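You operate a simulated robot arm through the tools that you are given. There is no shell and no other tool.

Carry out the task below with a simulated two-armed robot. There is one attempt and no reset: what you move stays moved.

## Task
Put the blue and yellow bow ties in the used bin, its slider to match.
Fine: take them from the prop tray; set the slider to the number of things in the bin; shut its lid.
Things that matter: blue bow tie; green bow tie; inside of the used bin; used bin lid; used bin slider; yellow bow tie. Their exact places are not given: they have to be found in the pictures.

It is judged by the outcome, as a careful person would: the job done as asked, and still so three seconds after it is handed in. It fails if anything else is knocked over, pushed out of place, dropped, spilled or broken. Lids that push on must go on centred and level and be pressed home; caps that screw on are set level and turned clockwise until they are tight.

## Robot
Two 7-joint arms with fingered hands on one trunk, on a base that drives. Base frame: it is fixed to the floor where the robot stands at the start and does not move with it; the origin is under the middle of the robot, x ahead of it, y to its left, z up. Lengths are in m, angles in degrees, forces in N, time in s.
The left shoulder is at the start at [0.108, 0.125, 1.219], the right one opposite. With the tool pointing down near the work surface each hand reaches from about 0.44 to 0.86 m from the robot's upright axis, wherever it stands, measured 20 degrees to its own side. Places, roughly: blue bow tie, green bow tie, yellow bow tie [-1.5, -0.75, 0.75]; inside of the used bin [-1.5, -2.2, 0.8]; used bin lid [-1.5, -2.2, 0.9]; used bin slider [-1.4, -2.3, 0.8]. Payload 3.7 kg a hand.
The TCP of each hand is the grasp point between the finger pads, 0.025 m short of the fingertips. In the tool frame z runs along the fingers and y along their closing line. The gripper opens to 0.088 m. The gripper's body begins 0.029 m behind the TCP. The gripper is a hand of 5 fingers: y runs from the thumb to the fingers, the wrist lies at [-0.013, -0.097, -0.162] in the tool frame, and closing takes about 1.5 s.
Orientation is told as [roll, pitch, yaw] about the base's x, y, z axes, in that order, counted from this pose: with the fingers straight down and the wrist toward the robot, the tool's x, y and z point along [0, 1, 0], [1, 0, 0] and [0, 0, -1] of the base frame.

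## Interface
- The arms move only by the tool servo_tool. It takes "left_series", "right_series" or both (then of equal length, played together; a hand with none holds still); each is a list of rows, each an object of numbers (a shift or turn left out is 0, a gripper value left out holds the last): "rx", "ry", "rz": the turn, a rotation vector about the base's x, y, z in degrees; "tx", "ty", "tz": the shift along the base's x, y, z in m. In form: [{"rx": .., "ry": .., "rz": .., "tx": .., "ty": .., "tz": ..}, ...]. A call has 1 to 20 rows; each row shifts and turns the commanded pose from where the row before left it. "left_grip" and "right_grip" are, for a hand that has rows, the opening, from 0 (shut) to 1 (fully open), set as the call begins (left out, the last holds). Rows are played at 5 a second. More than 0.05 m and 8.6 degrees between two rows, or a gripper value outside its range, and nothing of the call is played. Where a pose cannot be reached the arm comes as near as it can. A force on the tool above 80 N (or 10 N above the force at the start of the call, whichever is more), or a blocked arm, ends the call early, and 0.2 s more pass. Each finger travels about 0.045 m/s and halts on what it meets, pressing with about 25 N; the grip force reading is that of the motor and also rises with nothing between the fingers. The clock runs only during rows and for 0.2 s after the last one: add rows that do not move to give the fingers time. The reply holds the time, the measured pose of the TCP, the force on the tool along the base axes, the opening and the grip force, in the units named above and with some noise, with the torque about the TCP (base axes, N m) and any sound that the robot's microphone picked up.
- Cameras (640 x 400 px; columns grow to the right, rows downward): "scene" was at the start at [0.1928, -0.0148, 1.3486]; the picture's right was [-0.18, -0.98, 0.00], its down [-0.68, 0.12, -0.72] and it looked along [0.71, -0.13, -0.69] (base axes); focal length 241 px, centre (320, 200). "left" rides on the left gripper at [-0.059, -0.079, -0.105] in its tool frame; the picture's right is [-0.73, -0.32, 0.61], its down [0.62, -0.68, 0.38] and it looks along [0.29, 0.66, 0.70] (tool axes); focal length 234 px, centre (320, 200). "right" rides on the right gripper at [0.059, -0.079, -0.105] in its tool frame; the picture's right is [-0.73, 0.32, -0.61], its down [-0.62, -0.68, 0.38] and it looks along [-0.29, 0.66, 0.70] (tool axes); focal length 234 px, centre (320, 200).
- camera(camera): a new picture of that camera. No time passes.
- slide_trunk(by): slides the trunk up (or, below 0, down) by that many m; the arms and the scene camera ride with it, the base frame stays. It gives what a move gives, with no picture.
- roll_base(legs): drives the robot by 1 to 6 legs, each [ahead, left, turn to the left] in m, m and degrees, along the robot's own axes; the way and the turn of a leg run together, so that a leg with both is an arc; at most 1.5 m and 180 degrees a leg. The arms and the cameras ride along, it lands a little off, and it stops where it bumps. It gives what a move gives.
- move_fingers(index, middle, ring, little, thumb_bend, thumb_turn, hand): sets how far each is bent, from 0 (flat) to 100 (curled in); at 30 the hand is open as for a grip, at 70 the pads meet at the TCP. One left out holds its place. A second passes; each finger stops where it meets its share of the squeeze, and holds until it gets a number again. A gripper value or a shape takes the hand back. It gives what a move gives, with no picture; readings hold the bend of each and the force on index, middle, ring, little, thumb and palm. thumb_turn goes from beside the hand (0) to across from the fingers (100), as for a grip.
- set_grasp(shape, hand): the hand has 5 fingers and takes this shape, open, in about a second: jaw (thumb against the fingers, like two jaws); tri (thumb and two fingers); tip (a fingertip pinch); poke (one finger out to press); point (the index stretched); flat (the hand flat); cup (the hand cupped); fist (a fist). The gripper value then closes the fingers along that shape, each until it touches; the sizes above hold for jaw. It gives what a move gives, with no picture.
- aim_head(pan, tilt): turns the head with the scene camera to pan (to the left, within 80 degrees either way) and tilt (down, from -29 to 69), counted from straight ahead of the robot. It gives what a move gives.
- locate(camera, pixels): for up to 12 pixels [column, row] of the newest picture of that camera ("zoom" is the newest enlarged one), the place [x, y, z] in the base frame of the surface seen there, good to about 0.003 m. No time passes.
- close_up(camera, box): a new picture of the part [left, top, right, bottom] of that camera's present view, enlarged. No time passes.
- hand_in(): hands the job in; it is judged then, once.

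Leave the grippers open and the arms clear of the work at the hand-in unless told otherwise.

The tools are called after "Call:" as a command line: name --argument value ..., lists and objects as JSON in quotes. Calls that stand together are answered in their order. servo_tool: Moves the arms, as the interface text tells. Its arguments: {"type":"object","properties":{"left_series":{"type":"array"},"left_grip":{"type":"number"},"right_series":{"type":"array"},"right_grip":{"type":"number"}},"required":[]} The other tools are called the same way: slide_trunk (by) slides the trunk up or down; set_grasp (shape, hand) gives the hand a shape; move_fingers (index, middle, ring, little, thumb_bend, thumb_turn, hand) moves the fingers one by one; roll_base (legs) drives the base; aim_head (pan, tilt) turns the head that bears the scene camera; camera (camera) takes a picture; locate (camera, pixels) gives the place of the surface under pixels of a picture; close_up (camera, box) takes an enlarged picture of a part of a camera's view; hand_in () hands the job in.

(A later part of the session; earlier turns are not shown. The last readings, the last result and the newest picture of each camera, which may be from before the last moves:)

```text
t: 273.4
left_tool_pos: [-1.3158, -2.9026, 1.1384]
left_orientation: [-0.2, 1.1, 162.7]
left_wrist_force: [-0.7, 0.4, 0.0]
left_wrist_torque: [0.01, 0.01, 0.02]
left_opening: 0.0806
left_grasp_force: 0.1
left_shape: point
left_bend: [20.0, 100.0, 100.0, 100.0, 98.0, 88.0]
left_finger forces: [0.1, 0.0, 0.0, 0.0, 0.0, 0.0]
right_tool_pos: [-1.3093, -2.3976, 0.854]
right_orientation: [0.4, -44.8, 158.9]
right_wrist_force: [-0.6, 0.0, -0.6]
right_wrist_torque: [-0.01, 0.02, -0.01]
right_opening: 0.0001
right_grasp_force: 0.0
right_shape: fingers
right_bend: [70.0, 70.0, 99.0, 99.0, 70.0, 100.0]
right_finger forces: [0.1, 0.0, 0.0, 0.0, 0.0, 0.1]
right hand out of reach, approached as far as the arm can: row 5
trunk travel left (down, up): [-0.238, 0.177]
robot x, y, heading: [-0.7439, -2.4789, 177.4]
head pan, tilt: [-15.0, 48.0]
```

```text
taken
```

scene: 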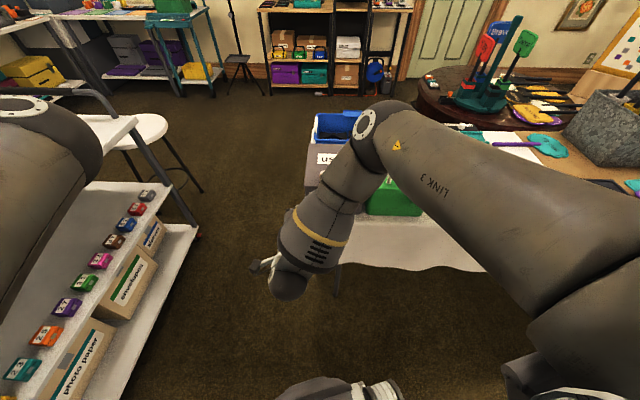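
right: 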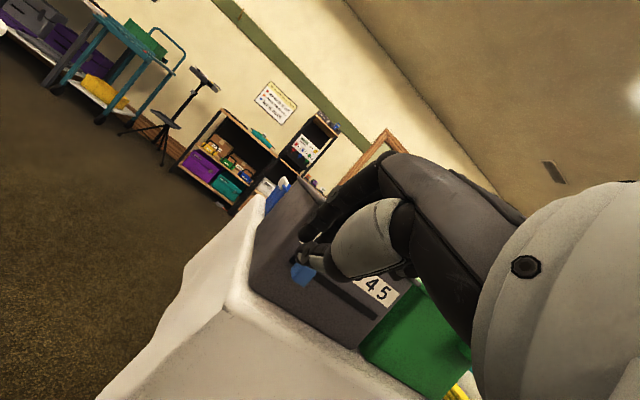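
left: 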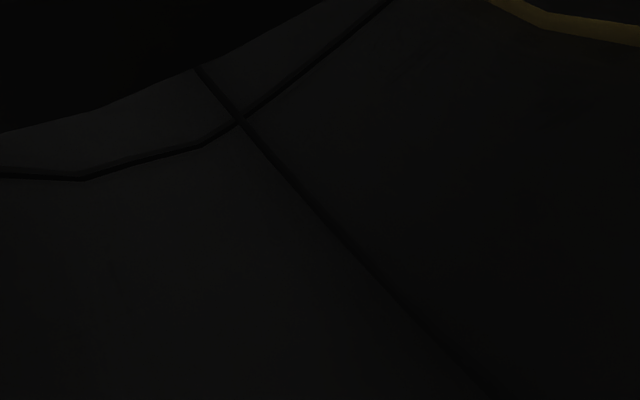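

Near the arm's folded limit; the elbow is now above the bins. I'll check the elbow's height.

Call:
locate --camera "scene" --pixels '[[370, 125], [385, 120], [355, 180], [345, 160], [330, 215], [440, 180], [400, 190]]'

```text
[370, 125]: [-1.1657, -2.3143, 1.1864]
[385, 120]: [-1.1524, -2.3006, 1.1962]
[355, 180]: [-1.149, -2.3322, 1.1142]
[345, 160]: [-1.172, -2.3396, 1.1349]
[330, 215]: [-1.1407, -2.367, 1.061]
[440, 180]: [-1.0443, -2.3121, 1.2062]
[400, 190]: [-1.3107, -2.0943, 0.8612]
```

Elbow is high and clear. I'll back the base 12 cm to give the arm more room.

Call:
roll_base --legs '[[-0.12, 0, 0]]'

```text
t: 274.7
left_tool_pos: [-1.1978, -2.9075, 1.139]
left_orientation: [-0.1, 1.0, 162.5]
left_wrist_force: [0.3, 0.6, 0.3]
left_wrist_torque: [0.06, 0.0, 0.01]
left_opening: 0.0806
left_grasp_force: 0.2
left_shape: point
left_bend: [20.0, 100.0, 100.0, 100.0, 98.0, 88.0]
left_finger forces: [0.0, 0.1, 0.0, 0.0, 0.1, 0.1]
right_tool_pos: [-1.1911, -2.4013, 0.8548]
right_orientation: [0.3, -44.8, 158.8]
right_wrist_force: [0.8, -0.3, -0.7]
right_wrist_torque: [-0.02, -0.01, 0.03]
right_opening: 0.0003
right_grasp_force: 0.0
right_shape: fingers
right_bend: [70.0, 70.0, 99.0, 99.0, 70.0, 100.0]
right_finger forces: [0.0, 0.0, 0.0, 0.1, 0.1, 0.1]
trunk travel left (down, up): [-0.238, 0.177]
robot x, y, heading: [-0.6244, -2.4903, 176.9]
head pan, tilt: [-15.0, 48.0]
```

Now I move the hand forward to just short of the bin's front, left of the slider, at z≈0.83.

Call:
servo_tool --right_series '[{"tx": -0.0379, "ty": 0.0043, "tz": -0.006}, {"tx": -0.0379, "ty": 0.0043, "tz": -0.006}, {"tx": -0.0379, "ty": 0.0043, "tz": -0.006}, {"tx": -0.0379, "ty": 0.0043, "tz": -0.006}, {}, {}]'

Call:
camera --camera "right"

Call:
camera --camera "scene"

```text
t: 276.1
left_tool_pos: [-1.1991, -2.9061, 1.1372]
left_orientation: [-0.2, 1.1, 162.6]
left_wrist_force: [0.2, 0.2, -0.9]
left_wrist_torque: [-0.01, -0.02, 0.02]
left_opening: 0.0804
left_grasp_force: 0.1
left_shape: point
left_bend: [20.0, 100.0, 100.0, 100.0, 98.0, 88.0]
left_finger forces: [0.0, 0.1, 0.1, 0.0, 0.0, 0.0]
right_tool_pos: [-1.3439, -2.3904, 0.8339]
right_orientation: [0.1, -44.3, 158.4]
right_wrist_force: [0.1, 0.4, -0.5]
right_wrist_torque: [-0.01, 0.0, -0.02]
right_opening: 0.0
right_grasp_force: 0.2
right_shape: fingers
right_bend: [70.0, 70.0, 99.0, 99.0, 70.0, 100.0]
right_finger forces: [0.1, 0.0, 0.0, 0.0, 0.0, 0.0]
right hand out of reach, approached as far as the arm can: row 2
trunk travel left (down, up): [-0.238, 0.177]
robot x, y, heading: [-0.6254, -2.483, 177.0]
head pan, tilt: [-15.0, 48.0]
```

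```text
taken
```

right: 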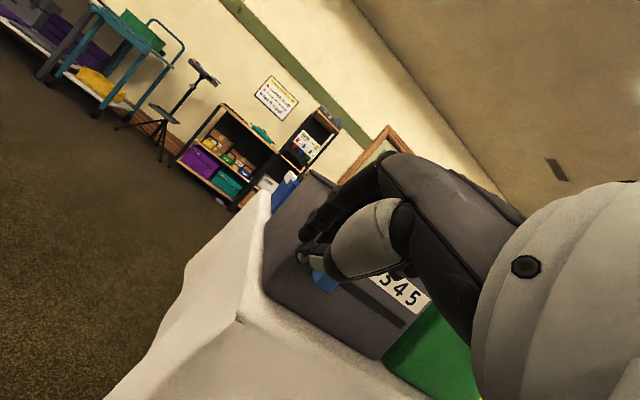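

```text
taken
```

scene: 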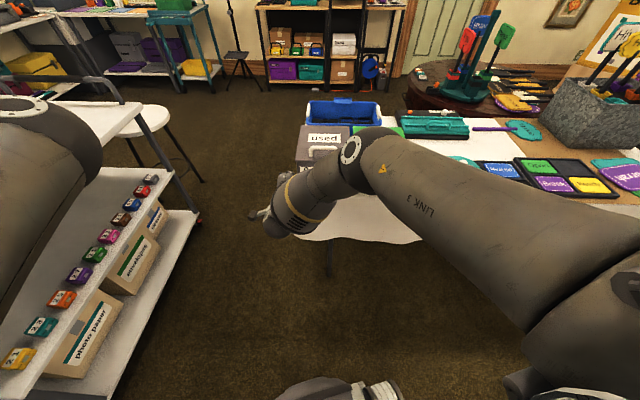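

Zoom in the right camera on the fingertips and slider.

Call:
close_up --camera "right" --box '[240, 180, 440, 340]'

Call:
locate --camera "zoom" --pixels '[[160, 190], [150, 130], [200, 215], [175, 210], [210, 245], [300, 270], [130, 220], [340, 230]]'

```text
2.50 times, centred on (340, 260) of right
```

zoom: 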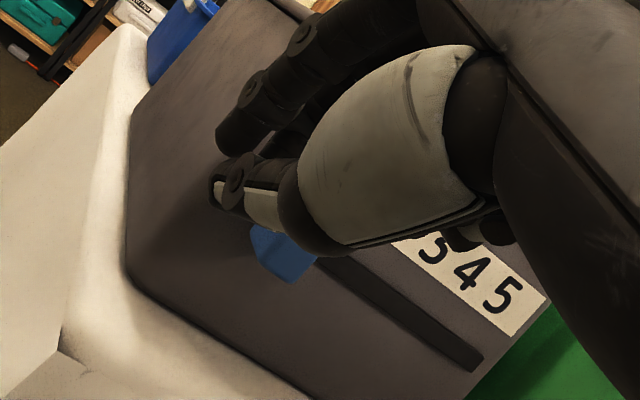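

```text
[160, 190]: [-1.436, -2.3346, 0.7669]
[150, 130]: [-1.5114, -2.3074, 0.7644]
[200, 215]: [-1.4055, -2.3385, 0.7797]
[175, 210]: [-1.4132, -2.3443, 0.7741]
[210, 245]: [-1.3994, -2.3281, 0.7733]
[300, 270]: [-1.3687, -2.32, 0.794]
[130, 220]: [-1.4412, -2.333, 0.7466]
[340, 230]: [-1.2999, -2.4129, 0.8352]
```

I'll locate thumb tip, index tip and slider corners.

Call:
locate --camera "zoom" --pixels '[[215, 192], [222, 205], [240, 190], [225, 145], [240, 125], [255, 240], [265, 260], [295, 278], [250, 215], [265, 225]]'

```text
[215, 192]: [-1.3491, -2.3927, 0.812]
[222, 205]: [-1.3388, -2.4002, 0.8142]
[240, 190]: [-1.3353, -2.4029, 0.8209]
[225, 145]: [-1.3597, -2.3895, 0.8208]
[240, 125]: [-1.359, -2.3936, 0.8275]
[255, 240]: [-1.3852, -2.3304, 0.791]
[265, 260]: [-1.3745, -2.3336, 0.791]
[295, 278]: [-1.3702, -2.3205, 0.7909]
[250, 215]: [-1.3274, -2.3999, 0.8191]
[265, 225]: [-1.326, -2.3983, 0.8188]
```

Slider's left side is at lateral -0.069 and it sticks out to a≈-0.122; my fingertips are 4.5 cm short and 2 cm high. I'll move forward and down beside it.

Call:
servo_tool --right_series '[{"tx": -0.0141, "ty": 0.0052, "tz": -0.007}, {"tx": -0.0141, "ty": 0.0052, "tz": -0.007}, {"tx": -0.0141, "ty": 0.0052, "tz": -0.006}, {}, {}]'

Call:
close_up --camera "right" --box '[240, 180, 440, 340]'

Call:
locate --camera "zoom" --pixels '[[215, 192], [222, 205], [225, 145], [240, 125], [255, 240], [280, 270], [300, 290]]'

```text
t: 277.3
left_tool_pos: [-1.1986, -2.9055, 1.1378]
left_orientation: [-0.1, 0.9, 162.5]
left_wrist_force: [0.0, 1.0, -0.4]
left_wrist_torque: [-0.02, 0.0, 0.01]
left_opening: 0.081
left_grasp_force: 0.0
left_shape: point
left_bend: [20.0, 100.0, 100.0, 100.0, 98.0, 88.0]
left_finger forces: [0.0, 0.0, 0.0, 0.0, 0.0, 0.1]
right_tool_pos: [-1.3903, -2.3817, 0.8192]
right_orientation: [0.2, -44.3, 158.5]
right_wrist_force: [0.6, 0.2, 0.6]
right_wrist_torque: [0.03, -0.03, -0.02]
right_opening: 0.0001
right_grasp_force: 0.0
right_shape: fingers
right_bend: [70.0, 70.0, 99.0, 99.0, 70.0, 100.0]
right_finger forces: [0.0, 0.0, 0.0, 0.0, 0.0, 0.0]
right hand out of reach, approached as far as the arm can: row 1, 3
trunk travel left (down, up): [-0.238, 0.177]
robot x, y, heading: [-0.6291, -2.486, 177.0]
head pan, tilt: [-15.0, 48.0]
```

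```text
2.50 times, centred on (340, 260) of right
```

zoom: 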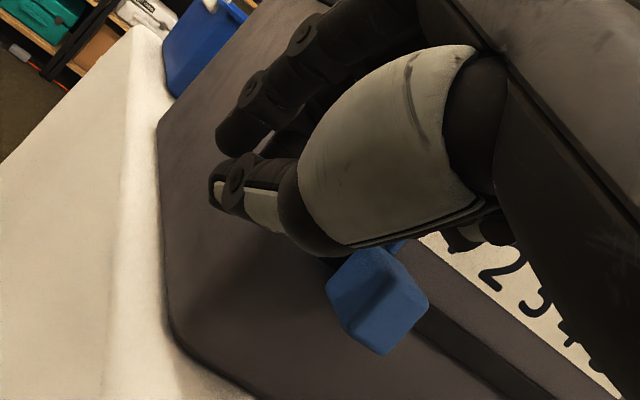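

```text
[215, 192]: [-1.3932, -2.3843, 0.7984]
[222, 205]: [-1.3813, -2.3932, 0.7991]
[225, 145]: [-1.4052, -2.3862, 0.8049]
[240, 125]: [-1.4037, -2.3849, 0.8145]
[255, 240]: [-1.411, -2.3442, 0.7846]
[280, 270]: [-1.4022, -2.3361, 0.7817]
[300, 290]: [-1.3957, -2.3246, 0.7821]
```

Fingertips are beside the bin's front-left corner at the slider's height. Now I sweep right slowly until touching the slider.

Call:
servo_tool --right_series '[{"tx": 0.0028, "ty": 0.0075, "tz": -0.002}, {"tx": 0.0028, "ty": 0.0075, "tz": -0.002}, {"tx": 0.0028, "ty": 0.0075}, {"tx": 0.0028, "ty": 0.0075}, {}]'

Call:
close_up --camera "right" --box '[240, 180, 440, 340]'

```text
t: 278.5
left_tool_pos: [-1.1986, -2.9055, 1.138]
left_orientation: [-0.2, 1.0, 162.5]
left_wrist_force: [0.6, 0.7, -0.1]
left_wrist_torque: [0.01, 0.02, 0.02]
left_opening: 0.0806
left_grasp_force: 0.1
left_shape: point
left_bend: [20.0, 100.0, 100.0, 100.0, 98.0, 88.0]
left_finger forces: [0.0, 0.0, 0.0, 0.0, 0.1, 0.0]
right_tool_pos: [-1.3897, -2.3778, 0.8261]
right_orientation: [0.2, -44.4, 158.5]
right_wrist_force: [0.2, 0.6, 0.0]
right_wrist_torque: [0.0, -0.01, 0.01]
right_opening: 0.0
right_grasp_force: 0.1
right_shape: fingers
right_bend: [70.0, 70.0, 99.0, 99.0, 70.0, 100.0]
right_finger forces: [0.1, 0.0, 0.0, 0.0, 0.0, 0.0]
right hand out of reach, approached as far as the arm can: row 1, 2, 3, 4
trunk travel left (down, up): [-0.238, 0.177]
robot x, y, heading: [-0.6302, -2.4834, 177.2]
head pan, tilt: [-15.0, 48.0]
```

```text
2.50 times, centred on (340, 260) of right
```

zoom: 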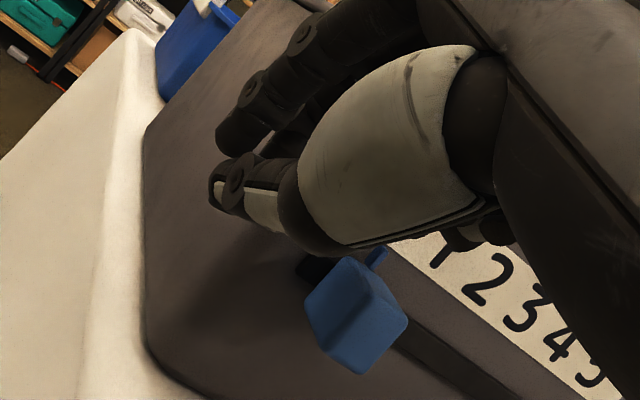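

The arm is at its limit with this wrist angle. I'll retreat the hand, turn its yaw in line with my body, and bring the base 5 cm closer.

Call:
servo_tool --right_series '[{"tx": 0.0282, "ty": -0.0103, "tz": 0.004}, {"tx": 0.0282, "ty": -0.0103, "tz": 0.004}, {"tx": 0.0376, "ty": -0.0138, "tz": 0.004}, {"tx": 0.01, "ty": 0.0, "rz": 6}, {"tx": 0.01, "ty": 0.0, "rz": 6}, {"rz": 6}, {}]'

Call:
roll_base --legs '[[0.05, 0.04, 0]]'

Call:
camera --camera "scene"

Call:
camera --camera "right"

```text
t: 280.1
left_tool_pos: [-1.1994, -2.9066, 1.1391]
left_orientation: [-0.3, 1.0, 162.5]
left_wrist_force: [0.5, -0.4, 0.4]
left_wrist_torque: [0.01, -0.01, 0.0]
left_opening: 0.0808
left_grasp_force: 0.0
left_shape: point
left_bend: [20.0, 100.0, 100.0, 100.0, 98.0, 88.0]
left_finger forces: [0.0, 0.1, 0.1, 0.1, 0.0, 0.0]
right_tool_pos: [-1.2764, -2.5084, 0.9137]
right_orientation: [0.0, -43.8, 175.9]
right_wrist_force: [0.3, 0.2, -0.2]
right_wrist_torque: [-0.04, 0.03, -0.01]
right_opening: 0.0
right_grasp_force: 0.0
right_shape: fingers
right_bend: [70.0, 70.0, 99.0, 99.0, 70.0, 100.0]
right_finger forces: [0.0, 0.0, 0.1, 0.1, 0.0, 0.0]
right hand out of reach, approached as far as the arm can: row 4, 5, 6
trunk travel left (down, up): [-0.238, 0.177]
robot x, y, heading: [-0.6281, -2.4867, 177.1]
head pan, tilt: [-15.0, 48.0]
```

```text
t: 281.1
left_tool_pos: [-1.2495, -2.9439, 1.1385]
left_orientation: [-0.2, 1.0, 162.6]
left_wrist_force: [0.5, 0.3, -0.1]
left_wrist_torque: [0.0, 0.01, 0.01]
left_opening: 0.0804
left_grasp_force: 0.2
left_shape: point
left_bend: [20.0, 100.0, 100.0, 100.0, 98.0, 88.0]
left_finger forces: [0.0, 0.1, 0.0, 0.0, 0.0, 0.0]
right_tool_pos: [-1.328, -2.547, 0.914]
right_orientation: [-0.1, -43.9, 175.8]
right_wrist_force: [0.0, 0.3, -1.0]
right_wrist_torque: [0.0, 0.06, 0.02]
right_opening: 0.0
right_grasp_force: 0.0
right_shape: fingers
right_bend: [70.0, 70.0, 99.0, 99.0, 70.0, 100.0]
right_finger forces: [0.0, 0.0, 0.0, 0.0, 0.0, 0.0]
trunk travel left (down, up): [-0.238, 0.177]
robot x, y, heading: [-0.6777, -2.5246, 177.0]
head pan, tilt: [-15.0, 48.0]
```

```text
taken
```

scene: 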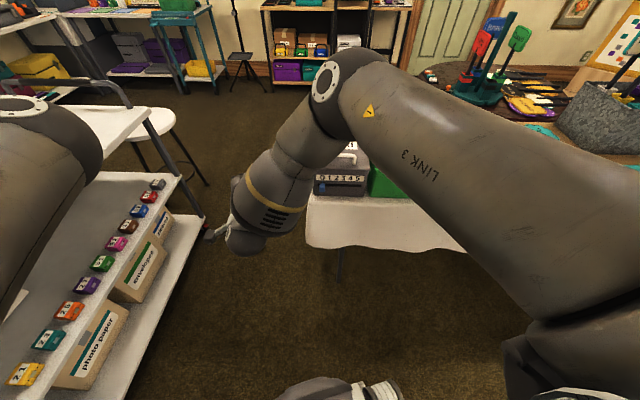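

```text
taken
```

right: 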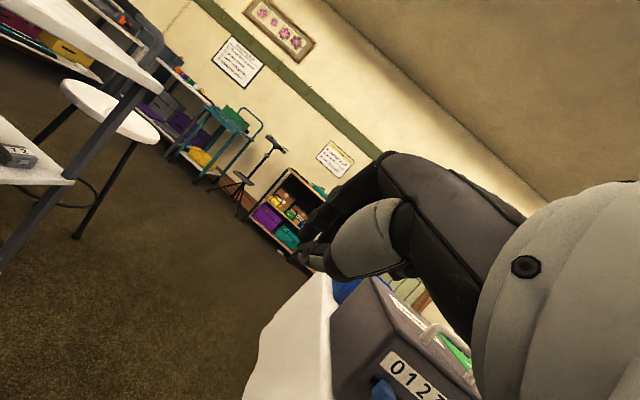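

The arm's posture got twisted. I'll bring the right hand back to its home-like pose at my right to reset the elbow.

Call:
servo_tool --right_series '[{"tx": 0.0182, "ty": 0.0331, "tz": 0.0207, "rx": -0.342, "ry": -4.89}, {"tx": 0.0182, "ty": 0.0331, "tz": 0.0207, "rx": -0.342, "ry": -4.89}, {"tx": 0.0182, "ty": 0.0331, "tz": 0.0207, "rx": -0.342, "ry": -4.89}, {"tx": 0.0182, "ty": 0.0331, "tz": 0.0207, "rx": -0.342, "ry": -4.89}, {"tx": 0.0182, "ty": 0.0331, "tz": 0.0207, "rx": -0.342, "ry": -4.89}, {"tx": 0.0182, "ty": 0.0331, "tz": 0.0207, "rx": -0.342, "ry": -4.89}, {"tx": 0.0182, "ty": 0.0331, "tz": 0.0207, "rx": -0.342, "ry": -4.89}, {"tx": 0.0182, "ty": 0.0331, "tz": 0.0207, "rx": -0.342, "ry": -4.89}, {"tx": 0.0182, "ty": 0.0331, "tz": 0.0207, "rx": -0.342, "ry": -4.89}, {}]'

Call:
camera --camera "scene"

```text
t: 283.3
left_tool_pos: [-1.2499, -2.9446, 1.1368]
left_orientation: [-0.2, 1.0, 162.6]
left_wrist_force: [0.1, 0.1, -0.3]
left_wrist_torque: [0.0, -0.01, -0.02]
left_opening: 0.0804
left_grasp_force: 0.0
left_shape: point
left_bend: [20.0, 100.0, 100.0, 100.0, 98.0, 88.0]
left_finger forces: [0.0, 0.0, 0.0, 0.1, 0.1, 0.1]
right_tool_pos: [-1.1631, -2.2499, 1.1006]
right_orientation: [-0.1, 0.4, 175.9]
right_wrist_force: [0.2, -0.2, 0.3]
right_wrist_torque: [0.0, 0.0, -0.02]
right_opening: 0.0
right_grasp_force: 0.2
right_shape: fingers
right_bend: [70.0, 70.0, 99.0, 99.0, 70.0, 100.0]
right_finger forces: [0.0, 0.1, 0.1, 0.1, 0.1, 0.0]
trunk travel left (down, up): [-0.238, 0.177]
robot x, y, heading: [-0.6769, -2.5254, 177.0]
head pan, tilt: [-15.0, 48.0]
```

```text
taken
```

scene: 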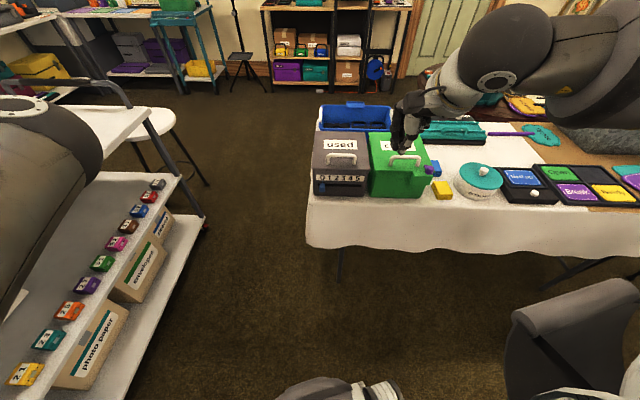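

Posture is good again. I'll check the cart handle on the left before moving the base.

Call:
locate --camera "scene" --pixels '[[125, 98], [100, 82], [60, 80], [150, 115], [160, 150], [195, 215], [120, 385]]'

```text
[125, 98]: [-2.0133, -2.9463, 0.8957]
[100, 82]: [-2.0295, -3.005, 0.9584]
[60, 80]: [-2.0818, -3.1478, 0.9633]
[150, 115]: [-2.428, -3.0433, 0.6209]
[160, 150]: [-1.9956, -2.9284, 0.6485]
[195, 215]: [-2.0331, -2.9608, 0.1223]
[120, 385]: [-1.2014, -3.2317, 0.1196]
```

Handle is far off (x≈-2.0). I'll turn right 16° and move to the new spot.

Call:
roll_base --legs '[[0, 0, -16], [0.115, 0.105, 0]]'

Call:
aim_head --pan 0 --tilt 50

Call:
camera --camera "scene"

```text
t: 285.8
left_tool_pos: [-1.4899, -2.8263, 1.1381]
left_orientation: [-0.2, 1.0, 146.3]
left_wrist_force: [-0.4, -0.5, -0.1]
left_wrist_torque: [0.01, 0.01, -0.01]
left_opening: 0.0806
left_grasp_force: 0.0
left_shape: point
left_bend: [20.0, 100.0, 100.0, 100.0, 98.0, 88.0]
left_finger forces: [0.0, 0.1, 0.0, 0.0, 0.1, 0.0]
right_tool_pos: [-1.2108, -2.1838, 1.1001]
right_orientation: [0.0, 0.3, 159.5]
right_wrist_force: [-0.5, 0.0, -0.7]
right_wrist_torque: [-0.02, -0.03, 0.01]
right_opening: 0.0
right_grasp_force: 0.0
right_shape: fingers
right_bend: [70.0, 70.0, 99.0, 99.0, 70.0, 100.0]
right_finger forces: [0.1, 0.1, 0.1, 0.0, 0.0, 0.1]
trunk travel left (down, up): [-0.238, 0.177]
robot x, y, heading: [-0.8241, -2.5887, 160.8]
head pan, tilt: [-15.0, 48.0]
```

```text
t: 286.6
left_tool_pos: [-1.4882, -2.8277, 1.1381]
left_orientation: [-0.1, 0.9, 146.4]
left_wrist_force: [0.2, -0.3, 0.2]
left_wrist_torque: [-0.04, 0.02, -0.02]
left_opening: 0.0805
left_grasp_force: 0.1
left_shape: point
left_bend: [20.0, 100.0, 100.0, 100.0, 98.0, 88.0]
left_finger forces: [0.1, 0.0, 0.0, 0.0, 0.0, 0.1]
right_tool_pos: [-1.2105, -2.1848, 1.1009]
right_orientation: [-0.1, 0.3, 159.6]
right_wrist_force: [-0.7, -0.6, -0.1]
right_wrist_torque: [-0.02, 0.03, -0.01]
right_opening: 0.0
right_grasp_force: 0.0
right_shape: fingers
right_bend: [70.0, 70.0, 99.0, 99.0, 70.0, 100.0]
right_finger forces: [0.1, 0.1, 0.1, 0.1, 0.1, 0.0]
trunk travel left (down, up): [-0.238, 0.177]
robot x, y, heading: [-0.8283, -2.582, 160.8]
head pan, tilt: [0.0, 50.0]
```

```text
taken
```

scene: 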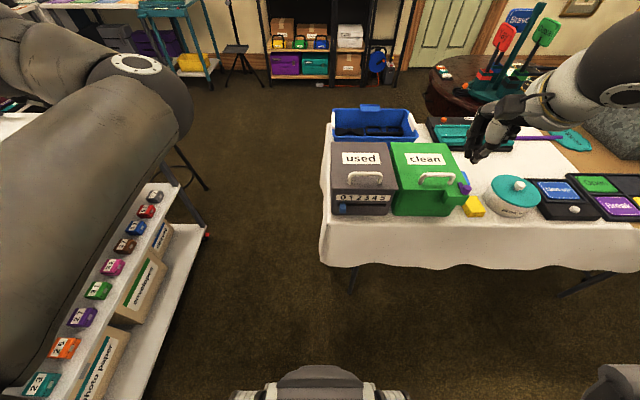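

Now the slider is at a comfortable place for the right hand (ahead 0.6, right 0.06). I'll bring the closed-finger stylus down in front of the bin, left of the slider, tilting 38° forward.

Call:
servo_tool --right_series '[{"tx": -0.0144, "ty": -0.0264, "tz": -0.0225, "rx": 1.634, "ry": 4.46}, {"tx": -0.0144, "ty": -0.0264, "tz": -0.0225, "rx": 1.634, "ry": 4.46}, {"tx": -0.0144, "ty": -0.0264, "tz": -0.0225, "rx": 1.634, "ry": 4.46}, {"tx": -0.0144, "ty": -0.0264, "tz": -0.0225, "rx": 1.634, "ry": 4.46}, {"tx": -0.0144, "ty": -0.0264, "tz": -0.0225, "rx": 1.634, "ry": 4.46}, {"tx": -0.0144, "ty": -0.0264, "tz": -0.0225, "rx": 1.634, "ry": 4.46}, {"tx": -0.0144, "ty": -0.0264, "tz": -0.0225, "rx": 1.634, "ry": 4.46}, {"tx": -0.0144, "ty": -0.0264, "tz": -0.0225, "rx": 1.634, "ry": 4.46}, {}, {}]'

Call:
camera --camera "right"

Call:
camera --camera "scene"

```text
t: 288.8
left_tool_pos: [-1.489, -2.8272, 1.1379]
left_orientation: [-0.2, 1.1, 146.3]
left_wrist_force: [0.6, -0.2, 0.0]
left_wrist_torque: [0.03, 0.03, -0.04]
left_opening: 0.0807
left_grasp_force: 0.1
left_shape: point
left_bend: [20.0, 100.0, 100.0, 100.0, 98.0, 88.0]
left_finger forces: [0.0, 0.1, 0.0, 0.0, 0.0, 0.1]
right_tool_pos: [-1.3273, -2.4014, 0.9231]
right_orientation: [0.0, -37.6, 159.3]
right_wrist_force: [-0.3, -0.6, -0.6]
right_wrist_torque: [0.03, -0.01, -0.01]
right_opening: 0.0
right_grasp_force: 0.1
right_shape: fingers
right_bend: [70.0, 70.0, 99.0, 99.0, 70.0, 100.0]
right_finger forces: [0.1, 0.0, 0.0, 0.0, 0.1, 0.1]
right hand out of reach, approached as far as the arm can: row 7
trunk travel left (down, up): [-0.238, 0.177]
robot x, y, heading: [-0.8239, -2.5871, 160.7]
head pan, tilt: [0.0, 50.0]
```

```text
taken
```

right: 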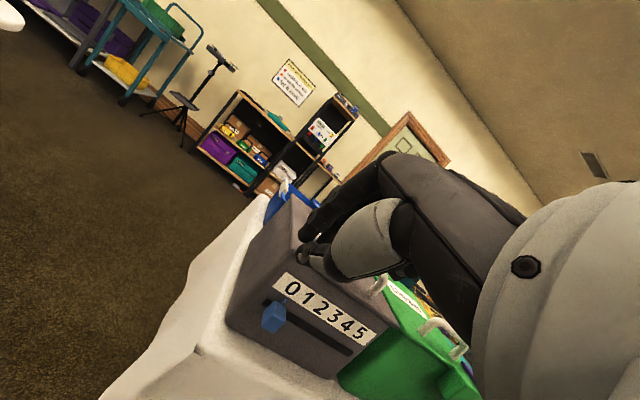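

```text
taken
```

scene: 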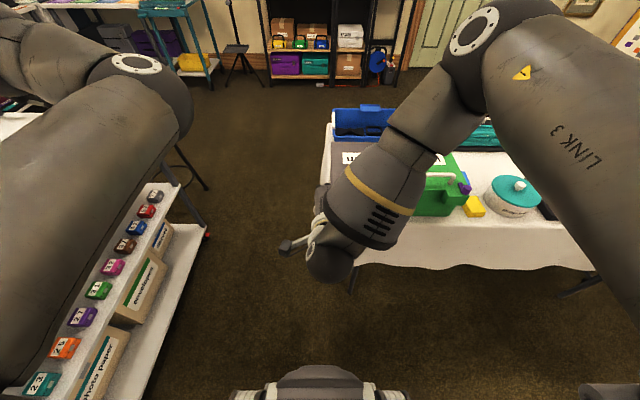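

Good view of the slider at (272,318). I'll continue forward and down beside the slider.

Call:
servo_tool --right_series '[{"tx": -0.0111, "ty": 0.0058, "tz": -0.0216}, {"tx": -0.0111, "ty": 0.0058, "tz": -0.0216}, {"tx": -0.0111, "ty": 0.0058, "tz": -0.0216}, {"tx": -0.0111, "ty": 0.0058, "tz": -0.0216}, {"tx": -0.0111, "ty": 0.0058, "tz": -0.0216}, {}, {}]'

Call:
close_up --camera "right" --box '[220, 180, 440, 355]'

Call:
camera --camera "right"

```text
t: 290.4
left_tool_pos: [-1.4893, -2.8269, 1.138]
left_orientation: [-0.2, 1.0, 146.3]
left_wrist_force: [-0.2, -0.9, 0.4]
left_wrist_torque: [-0.01, -0.02, 0.02]
left_opening: 0.0806
left_grasp_force: 0.1
left_shape: point
left_bend: [20.0, 100.0, 100.0, 100.0, 98.0, 88.0]
left_finger forces: [0.1, 0.0, 0.1, 0.1, 0.1, 0.1]
right_tool_pos: [-1.394, -2.4318, 0.8615]
right_orientation: [0.0, -37.4, 159.2]
right_wrist_force: [0.2, -0.2, 0.5]
right_wrist_torque: [-0.01, 0.02, 0.02]
right_opening: 0.0
right_grasp_force: 0.0
right_shape: fingers
right_bend: [70.0, 70.0, 99.0, 99.0, 70.0, 100.0]
right_finger forces: [0.0, 0.0, 0.0, 0.0, 0.0, 0.0]
right hand out of reach, approached as far as the arm can: row 1, 2, 3, 4, 5
trunk travel left (down, up): [-0.238, 0.177]
robot x, y, heading: [-0.8246, -2.5832, 161.0]
head pan, tilt: [0.0, 50.0]
```

```text
2.29 times, centred on (330, 268) of right
```

zoom: 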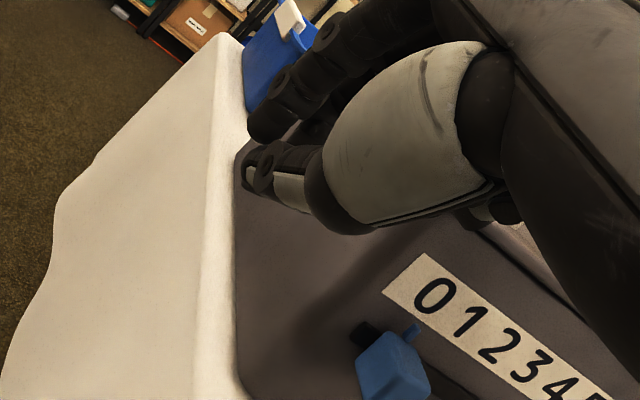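

```text
taken
```

right: 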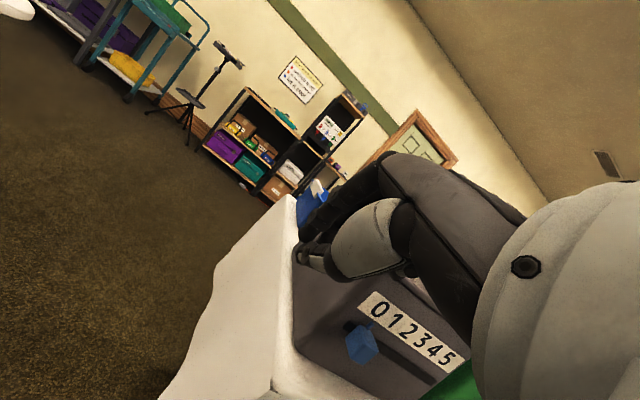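

That posture can't get lower: the wrist is at its limit. A better idea is the orientation that worked for picking the blue tie: hand turned 90° so thumb and fingers pinch the slider from both sides, fingers straight down. I'll retreat up and level the hand first.

Call:
servo_tool --right_series '[{"tx": 0.015, "ty": -0.005, "tz": 0.03, "rx": -1.72, "ry": -4.69}, {"tx": 0.015, "ty": -0.005, "tz": 0.03, "rx": -1.72, "ry": -4.69}, {"tx": 0.015, "ty": -0.005, "tz": 0.03, "rx": -1.72, "ry": -4.69}, {"tx": 0.0042, "ty": 0.0323, "tz": 0.0117, "rx": -1.28, "ry": -3.5}, {"tx": 0.0042, "ty": 0.0323, "tz": 0.0117, "rx": -1.28, "ry": -3.5}, {"tx": 0.0042, "ty": 0.0323, "tz": 0.0117, "rx": -1.28, "ry": -3.5}, {"tx": 0.0042, "ty": 0.0323, "tz": 0.0117, "rx": -1.28, "ry": -3.5}, {"tx": 0.0042, "ty": 0.0323, "tz": 0.0117, "rx": -1.28, "ry": -3.5}, {"tx": 0.0042, "ty": 0.0323, "tz": 0.0117, "rx": -1.28, "ry": -3.5}, {}]'

Call:
camera --camera "scene"

```text
t: 292.6
left_tool_pos: [-1.489, -2.8278, 1.1374]
left_orientation: [-0.2, 0.9, 146.3]
left_wrist_force: [0.1, -0.1, 0.1]
left_wrist_torque: [-0.02, -0.01, 0.0]
left_opening: 0.0807
left_grasp_force: 0.1
left_shape: point
left_bend: [20.0, 100.0, 100.0, 100.0, 98.0, 88.0]
left_finger forces: [0.0, 0.0, 0.0, 0.0, 0.0, 0.1]
right_tool_pos: [-1.3244, -2.2526, 1.0238]
right_orientation: [-0.2, -0.3, 159.6]
right_wrist_force: [-0.1, -0.2, 0.5]
right_wrist_torque: [0.04, 0.0, 0.01]
right_opening: 0.0002
right_grasp_force: 0.1
right_shape: fingers
right_bend: [70.0, 70.0, 99.0, 99.0, 70.0, 100.0]
right_finger forces: [0.0, 0.1, 0.1, 0.0, 0.0, 0.0]
trunk travel left (down, up): [-0.238, 0.177]
robot x, y, heading: [-0.8227, -2.5835, 160.5]
head pan, tilt: [0.0, 50.0]
```

```text
taken
```

scene: 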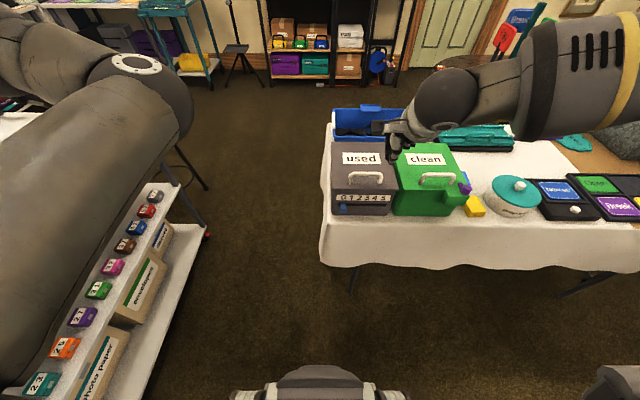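

Good posture again. I'll open the pinch slightly and turn the hand -90° while moving above the slider.

Call:
move_fingers --hand "right" --index 48 --middle 48 --thumb_bend 48

Call:
servo_tool --right_series '[{"tx": -0.0033, "ty": -0.0063, "tz": -0.0037, "rz": -7.5}, {"tx": -0.0033, "ty": -0.0063, "tz": -0.0037, "rz": -7.5}, {"tx": -0.0033, "ty": -0.0063, "tz": -0.0037, "rz": -7.5}, {"tx": -0.0033, "ty": -0.0063, "tz": -0.0037, "rz": -7.5}, {"tx": -0.0033, "ty": -0.0063, "tz": -0.0037, "rz": -7.5}, {"tx": -0.0033, "ty": -0.0063, "tz": -0.0037, "rz": -7.5}, {"tx": -0.0033, "ty": -0.0063, "tz": -0.0037, "rz": -7.5}, {"tx": -0.0033, "ty": -0.0063, "tz": -0.0037, "rz": -7.5}, {"tx": -0.0033, "ty": -0.0063, "tz": -0.0037, "rz": -7.5}, {"tx": -0.0033, "ty": -0.0063, "tz": -0.0037, "rz": -7.5}, {"tx": -0.0033, "ty": -0.0063, "tz": -0.0037, "rz": -7.5}, {"tx": -0.0033, "ty": -0.0063, "tz": -0.0037, "rz": -7.5}, {}]'

Call:
camera --camera "scene"

Call:
camera --camera "right"

```text
t: 293.6
left_tool_pos: [-1.4892, -2.8267, 1.1387]
left_orientation: [-0.1, 1.0, 146.3]
left_wrist_force: [0.6, 0.5, 0.7]
left_wrist_torque: [-0.01, 0.01, -0.02]
left_opening: 0.0807
left_grasp_force: 0.1
left_shape: point
left_bend: [20.0, 100.0, 100.0, 100.0, 98.0, 88.0]
left_finger forces: [0.0, 0.1, 0.0, 0.0, 0.1, 0.1]
right_tool_pos: [-1.3235, -2.2523, 1.0233]
right_orientation: [-0.2, -0.3, 159.6]
right_wrist_force: [0.3, 0.5, -0.4]
right_wrist_torque: [-0.01, -0.02, -0.02]
right_opening: 0.0455
right_grasp_force: 0.1
right_shape: fingers
right_bend: [48.0, 48.0, 99.0, 99.0, 48.0, 100.0]
right_finger forces: [0.1, 0.0, 0.1, 0.1, 0.0, 0.0]
trunk travel left (down, up): [-0.238, 0.177]
robot x, y, heading: [-0.8239, -2.5813, 161.0]
head pan, tilt: [0.0, 50.0]
```

```text
t: 296.4
left_tool_pos: [-1.489, -2.827, 1.1386]
left_orientation: [0.0, 1.0, 146.3]
left_wrist_force: [-0.2, 0.1, -0.1]
left_wrist_torque: [-0.01, -0.01, 0.01]
left_opening: 0.0806
left_grasp_force: 0.0
left_shape: point
left_bend: [20.0, 100.0, 100.0, 100.0, 98.0, 88.0]
left_finger forces: [0.0, 0.0, 0.0, 0.1, 0.1, 0.0]
right_tool_pos: [-1.3649, -2.3306, 0.9791]
right_orientation: [-0.1, -0.3, 69.5]
right_wrist_force: [-0.3, 0.7, 0.1]
right_wrist_torque: [0.01, 0.01, -0.02]
right_opening: 0.0455
right_grasp_force: 0.0
right_shape: fingers
right_bend: [48.0, 48.0, 99.0, 99.0, 48.0, 100.0]
right_finger forces: [0.1, 0.0, 0.0, 0.1, 0.0, 0.0]
trunk travel left (down, up): [-0.238, 0.177]
robot x, y, heading: [-0.8224, -2.5836, 161.2]
head pan, tilt: [0.0, 50.0]
```

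```text
taken
```

scene: 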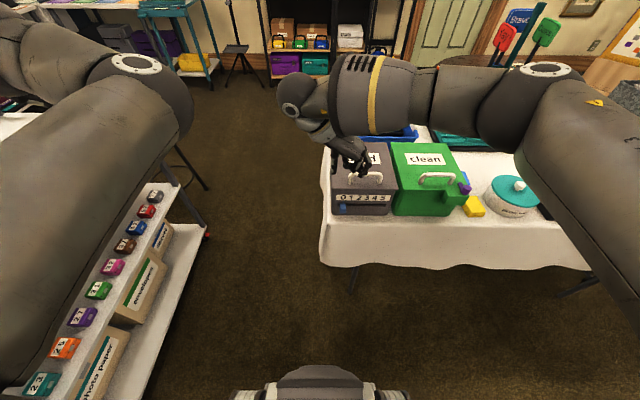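

```text
taken
```

right: 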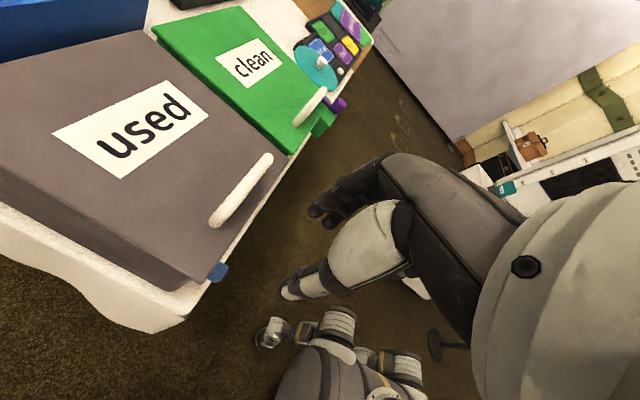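

Fully reached, and the scene camera still sees the slider. I'll shift 9 mm toward the bin and lower to z≈0.88, then check.

Call:
servo_tool --right_series '[{"tx": -0.0081, "ty": 0.003, "tz": -0.025}, {"tz": -0.035}, {"tz": -0.035}, {}, {}]'

Call:
close_up --camera "scene" --box '[300, 110, 420, 230]'

Call:
camera --camera "right"

```text
t: 297.6
left_tool_pos: [-1.4896, -2.8262, 1.1383]
left_orientation: [-0.2, 1.1, 146.3]
left_wrist_force: [0.5, 0.4, -0.6]
left_wrist_torque: [0.01, -0.02, -0.02]
left_opening: 0.0804
left_grasp_force: 0.0
left_shape: point
left_bend: [20.0, 100.0, 100.0, 100.0, 98.0, 88.0]
left_finger forces: [0.0, 0.0, 0.0, 0.1, 0.1, 0.0]
right_tool_pos: [-1.374, -2.3279, 0.8815]
right_orientation: [-0.1, -0.3, 69.6]
right_wrist_force: [0.4, 0.2, -0.7]
right_wrist_torque: [0.02, -0.01, -0.01]
right_opening: 0.0451
right_grasp_force: 0.1
right_shape: fingers
right_bend: [48.0, 48.0, 99.0, 99.0, 48.0, 100.0]
right_finger forces: [0.0, 0.1, 0.0, 0.0, 0.0, 0.0]
trunk travel left (down, up): [-0.238, 0.177]
robot x, y, heading: [-0.8256, -2.5859, 160.5]
head pan, tilt: [0.0, 50.0]
```

```text
3.33 times, centred on (360, 170) of scene
```

zoom: 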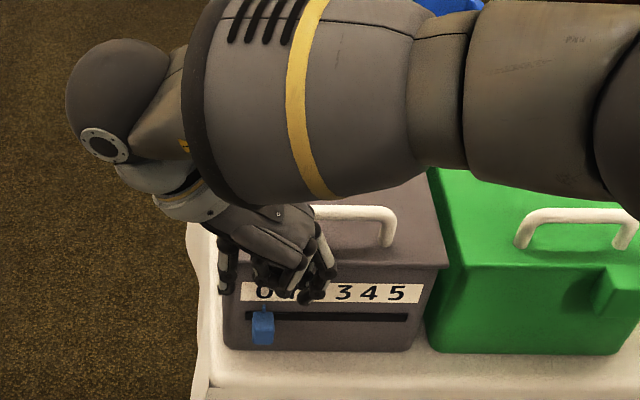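

```text
taken
```

right: 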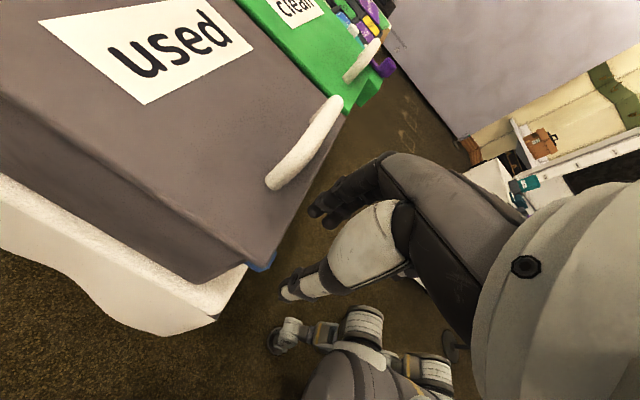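

I'll check the forearm's height above the bins and the fingertip position relative to the lid lip.

Call:
locate --camera "zoom" --pixels '[[300, 100], [300, 190], [400, 100], [520, 100], [520, 190], [120, 90], [225, 285], [320, 290], [290, 280], [262, 325], [240, 200]]'

```text
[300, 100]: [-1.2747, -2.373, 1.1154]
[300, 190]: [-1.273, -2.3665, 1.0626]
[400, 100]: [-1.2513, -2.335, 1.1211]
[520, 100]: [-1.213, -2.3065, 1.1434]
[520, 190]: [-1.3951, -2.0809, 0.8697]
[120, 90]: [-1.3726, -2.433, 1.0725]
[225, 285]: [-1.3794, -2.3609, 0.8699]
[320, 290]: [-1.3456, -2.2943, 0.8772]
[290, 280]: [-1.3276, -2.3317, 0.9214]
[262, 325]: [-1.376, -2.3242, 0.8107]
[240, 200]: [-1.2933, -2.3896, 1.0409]
```

The forearm is in front of the bin, not above it. Fingers straddle the slider evenly. I'll back off 3 mm from the lid lip and lower to slider height.

Call:
servo_tool --right_series '[{"tx": 0.0028, "ty": -0.001}, {"tz": -0.015, "ty": 0.001}, {"tz": -0.015, "ty": 0.001}, {"tz": -0.015}, {"tz": -0.012}, {"tz": -0.01}, {}]'

Call:
close_up --camera "scene" --box '[300, 130, 420, 230]'

Call:
camera --camera "right"

```text
t: 299.2
left_tool_pos: [-1.488, -2.8266, 1.1375]
left_orientation: [-0.2, 1.0, 146.3]
left_wrist_force: [0.1, 0.3, 0.1]
left_wrist_torque: [0.01, 0.01, 0.03]
left_opening: 0.0807
left_grasp_force: 0.1
left_shape: point
left_bend: [20.0, 100.0, 100.0, 100.0, 98.0, 88.0]
left_finger forces: [0.0, 0.0, 0.0, 0.0, 0.0, 0.1]
right_tool_pos: [-1.3704, -2.3253, 0.8157]
right_orientation: [-0.1, -0.3, 69.7]
right_wrist_force: [-0.3, -0.9, -1.1]
right_wrist_torque: [0.01, 0.02, -0.01]
right_opening: 0.0452
right_grasp_force: 0.1
right_shape: fingers
right_bend: [48.0, 48.0, 99.0, 99.0, 48.0, 100.0]
right_finger forces: [0.1, 0.1, 0.0, 0.0, 0.0, 0.1]
trunk travel left (down, up): [-0.238, 0.177]
robot x, y, heading: [-0.8235, -2.5851, 160.8]
head pan, tilt: [0.0, 50.0]
```

```text
4.00 times, centred on (360, 180) of scene
```

zoom: 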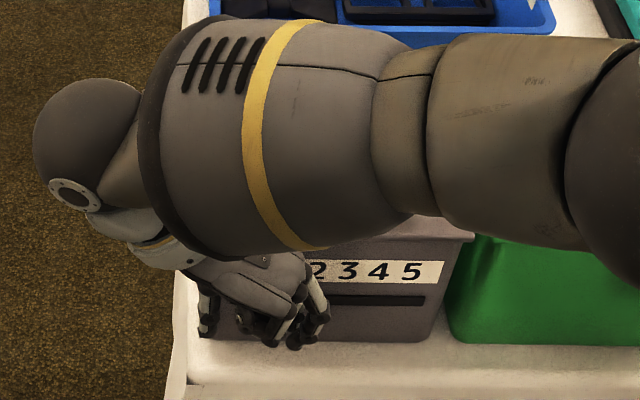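

```text
taken
```

right: 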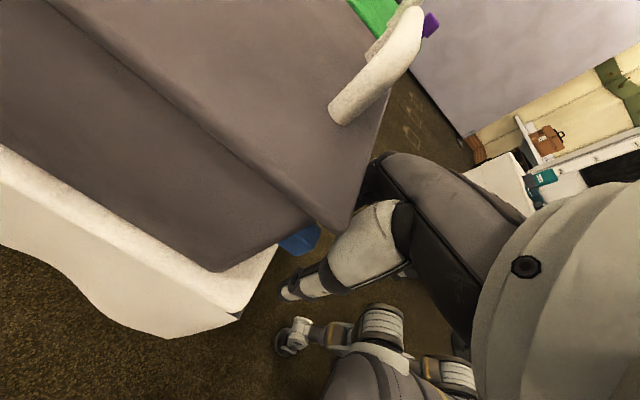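

In place around the slider with no contact yet. I'll close the pinch gently onto it.

Call:
move_fingers --hand "right" --index 62 --middle 62 --thumb_bend 60

Call:
close_up --camera "right" --box '[220, 160, 440, 335]'

```text
t: 300.2
left_tool_pos: [-1.4893, -2.8268, 1.1385]
left_orientation: [-0.1, 1.0, 146.3]
left_wrist_force: [-1.0, -0.2, 0.1]
left_wrist_torque: [0.01, 0.0, -0.03]
left_opening: 0.0808
left_grasp_force: 0.1
left_shape: point
left_bend: [20.0, 100.0, 100.0, 100.0, 98.0, 88.0]
left_finger forces: [0.1, 0.1, 0.1, 0.1, 0.0, 0.0]
right_tool_pos: [-1.3703, -2.3257, 0.8148]
right_orientation: [-0.1, -0.2, 69.6]
right_wrist_force: [-0.5, 0.6, 0.3]
right_wrist_torque: [-0.02, 0.0, -0.02]
right_opening: 0.0183
right_grasp_force: 0.5
right_shape: fingers
right_bend: [61.0, 62.0, 99.0, 99.0, 60.0, 100.0]
right_finger forces: [0.2, 0.0, 0.1, 0.1, 0.1, 0.0]
trunk travel left (down, up): [-0.238, 0.177]
robot x, y, heading: [-0.8243, -2.586, 160.6]
head pan, tilt: [0.0, 50.0]
```

```text
2.29 times, centred on (330, 248) of right
```

zoom: 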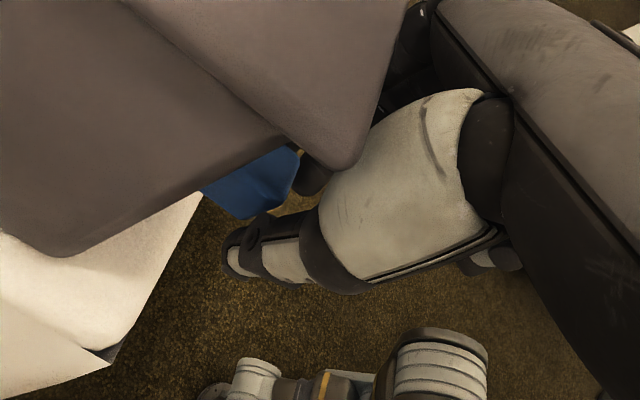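

Nearly touching on both sides. Close firmly.

Call:
move_fingers --hand "right" --index 75 --middle 66 --thumb_bend 74

Call:
close_up --camera "right" --box '[220, 160, 440, 335]'

```text
t: 301.2
left_tool_pos: [-1.4891, -2.8272, 1.1386]
left_orientation: [-0.1, 1.0, 146.4]
left_wrist_force: [-0.6, 0.4, 0.5]
left_wrist_torque: [0.03, -0.03, 0.03]
left_opening: 0.0806
left_grasp_force: 0.1
left_shape: point
left_bend: [20.0, 100.0, 100.0, 100.0, 98.0, 88.0]
left_finger forces: [0.1, 0.0, 0.0, 0.1, 0.0, 0.0]
right_tool_pos: [-1.3696, -2.3257, 0.8156]
right_orientation: [-0.1, -0.3, 69.6]
right_wrist_force: [1.6, 0.2, -2.9]
right_wrist_torque: [0.0, -0.06, -0.06]
right_opening: 0.0112
right_grasp_force: 7.6
right_shape: fingers
right_bend: [71.0, 66.0, 99.0, 99.0, 66.0, 100.0]
right_finger forces: [7.9, 0.0, 0.1, 0.0, 7.1, 0.1]
trunk travel left (down, up): [-0.238, 0.177]
robot x, y, heading: [-0.8248, -2.5858, 160.9]
head pan, tilt: [0.0, 50.0]
```

```text
2.29 times, centred on (330, 248) of right
```

zoom: 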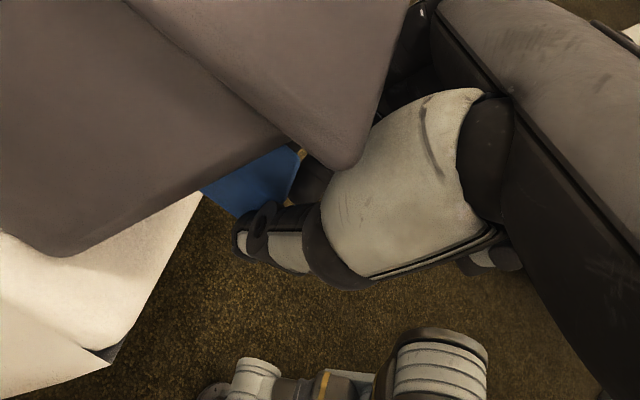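

Slider is pinched (≈7.5 N each side). I'll slide it right by two number spacings (0.043 m) along the slot.

Call:
servo_tool --right_series '[{"tx": 0.0025, "ty": 0.0067}, {"tx": 0.0025, "ty": 0.0067}, {"tx": 0.0025, "ty": 0.0067}, {"tx": 0.0025, "ty": 0.0067}, {"tx": 0.0025, "ty": 0.0067}, {"tx": 0.0025, "ty": 0.0067}, {}, {}]'

Call:
close_up --camera "right" --box '[220, 160, 440, 335]'

Call:
close_up --camera "scene" --box '[300, 130, 420, 230]'

```text
t: 303.0
left_tool_pos: [-1.4897, -2.8277, 1.1377]
left_orientation: [-0.1, 0.9, 146.3]
left_wrist_force: [2.0, 0.0, -0.1]
left_wrist_torque: [0.0, 0.01, 0.04]
left_opening: 0.0807
left_grasp_force: 0.0
left_shape: point
left_bend: [20.0, 100.0, 100.0, 100.0, 98.0, 88.0]
left_finger forces: [0.0, 0.1, 0.1, 0.0, 0.0, 0.1]
right_tool_pos: [-1.3551, -2.2851, 0.8166]
right_orientation: [-0.1, -0.3, 69.5]
right_wrist_force: [3.1, -0.6, -6.7]
right_wrist_torque: [-0.04, -0.06, -0.04]
right_opening: 0.0115
right_grasp_force: 7.1
right_shape: fingers
right_bend: [71.0, 66.0, 99.0, 99.0, 66.0, 100.0]
right_finger forces: [7.9, 0.0, 0.0, 0.0, 7.3, 0.0]
trunk travel left (down, up): [-0.238, 0.177]
robot x, y, heading: [-0.8209, -2.5857, 160.6]
head pan, tilt: [0.0, 50.0]
```

```text
2.29 times, centred on (330, 248) of right
```

zoom: 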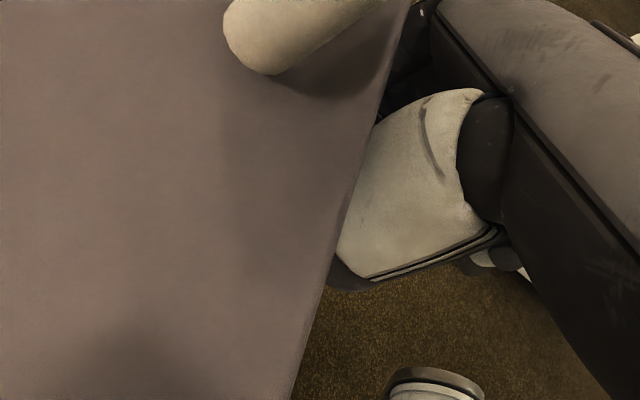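

```text
4.00 times, centred on (360, 180) of scene
```

zoom: 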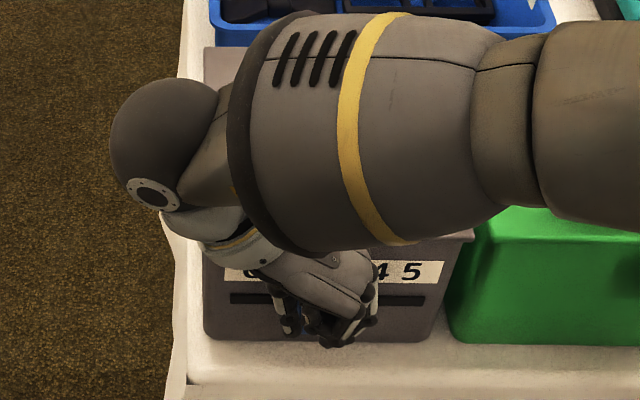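

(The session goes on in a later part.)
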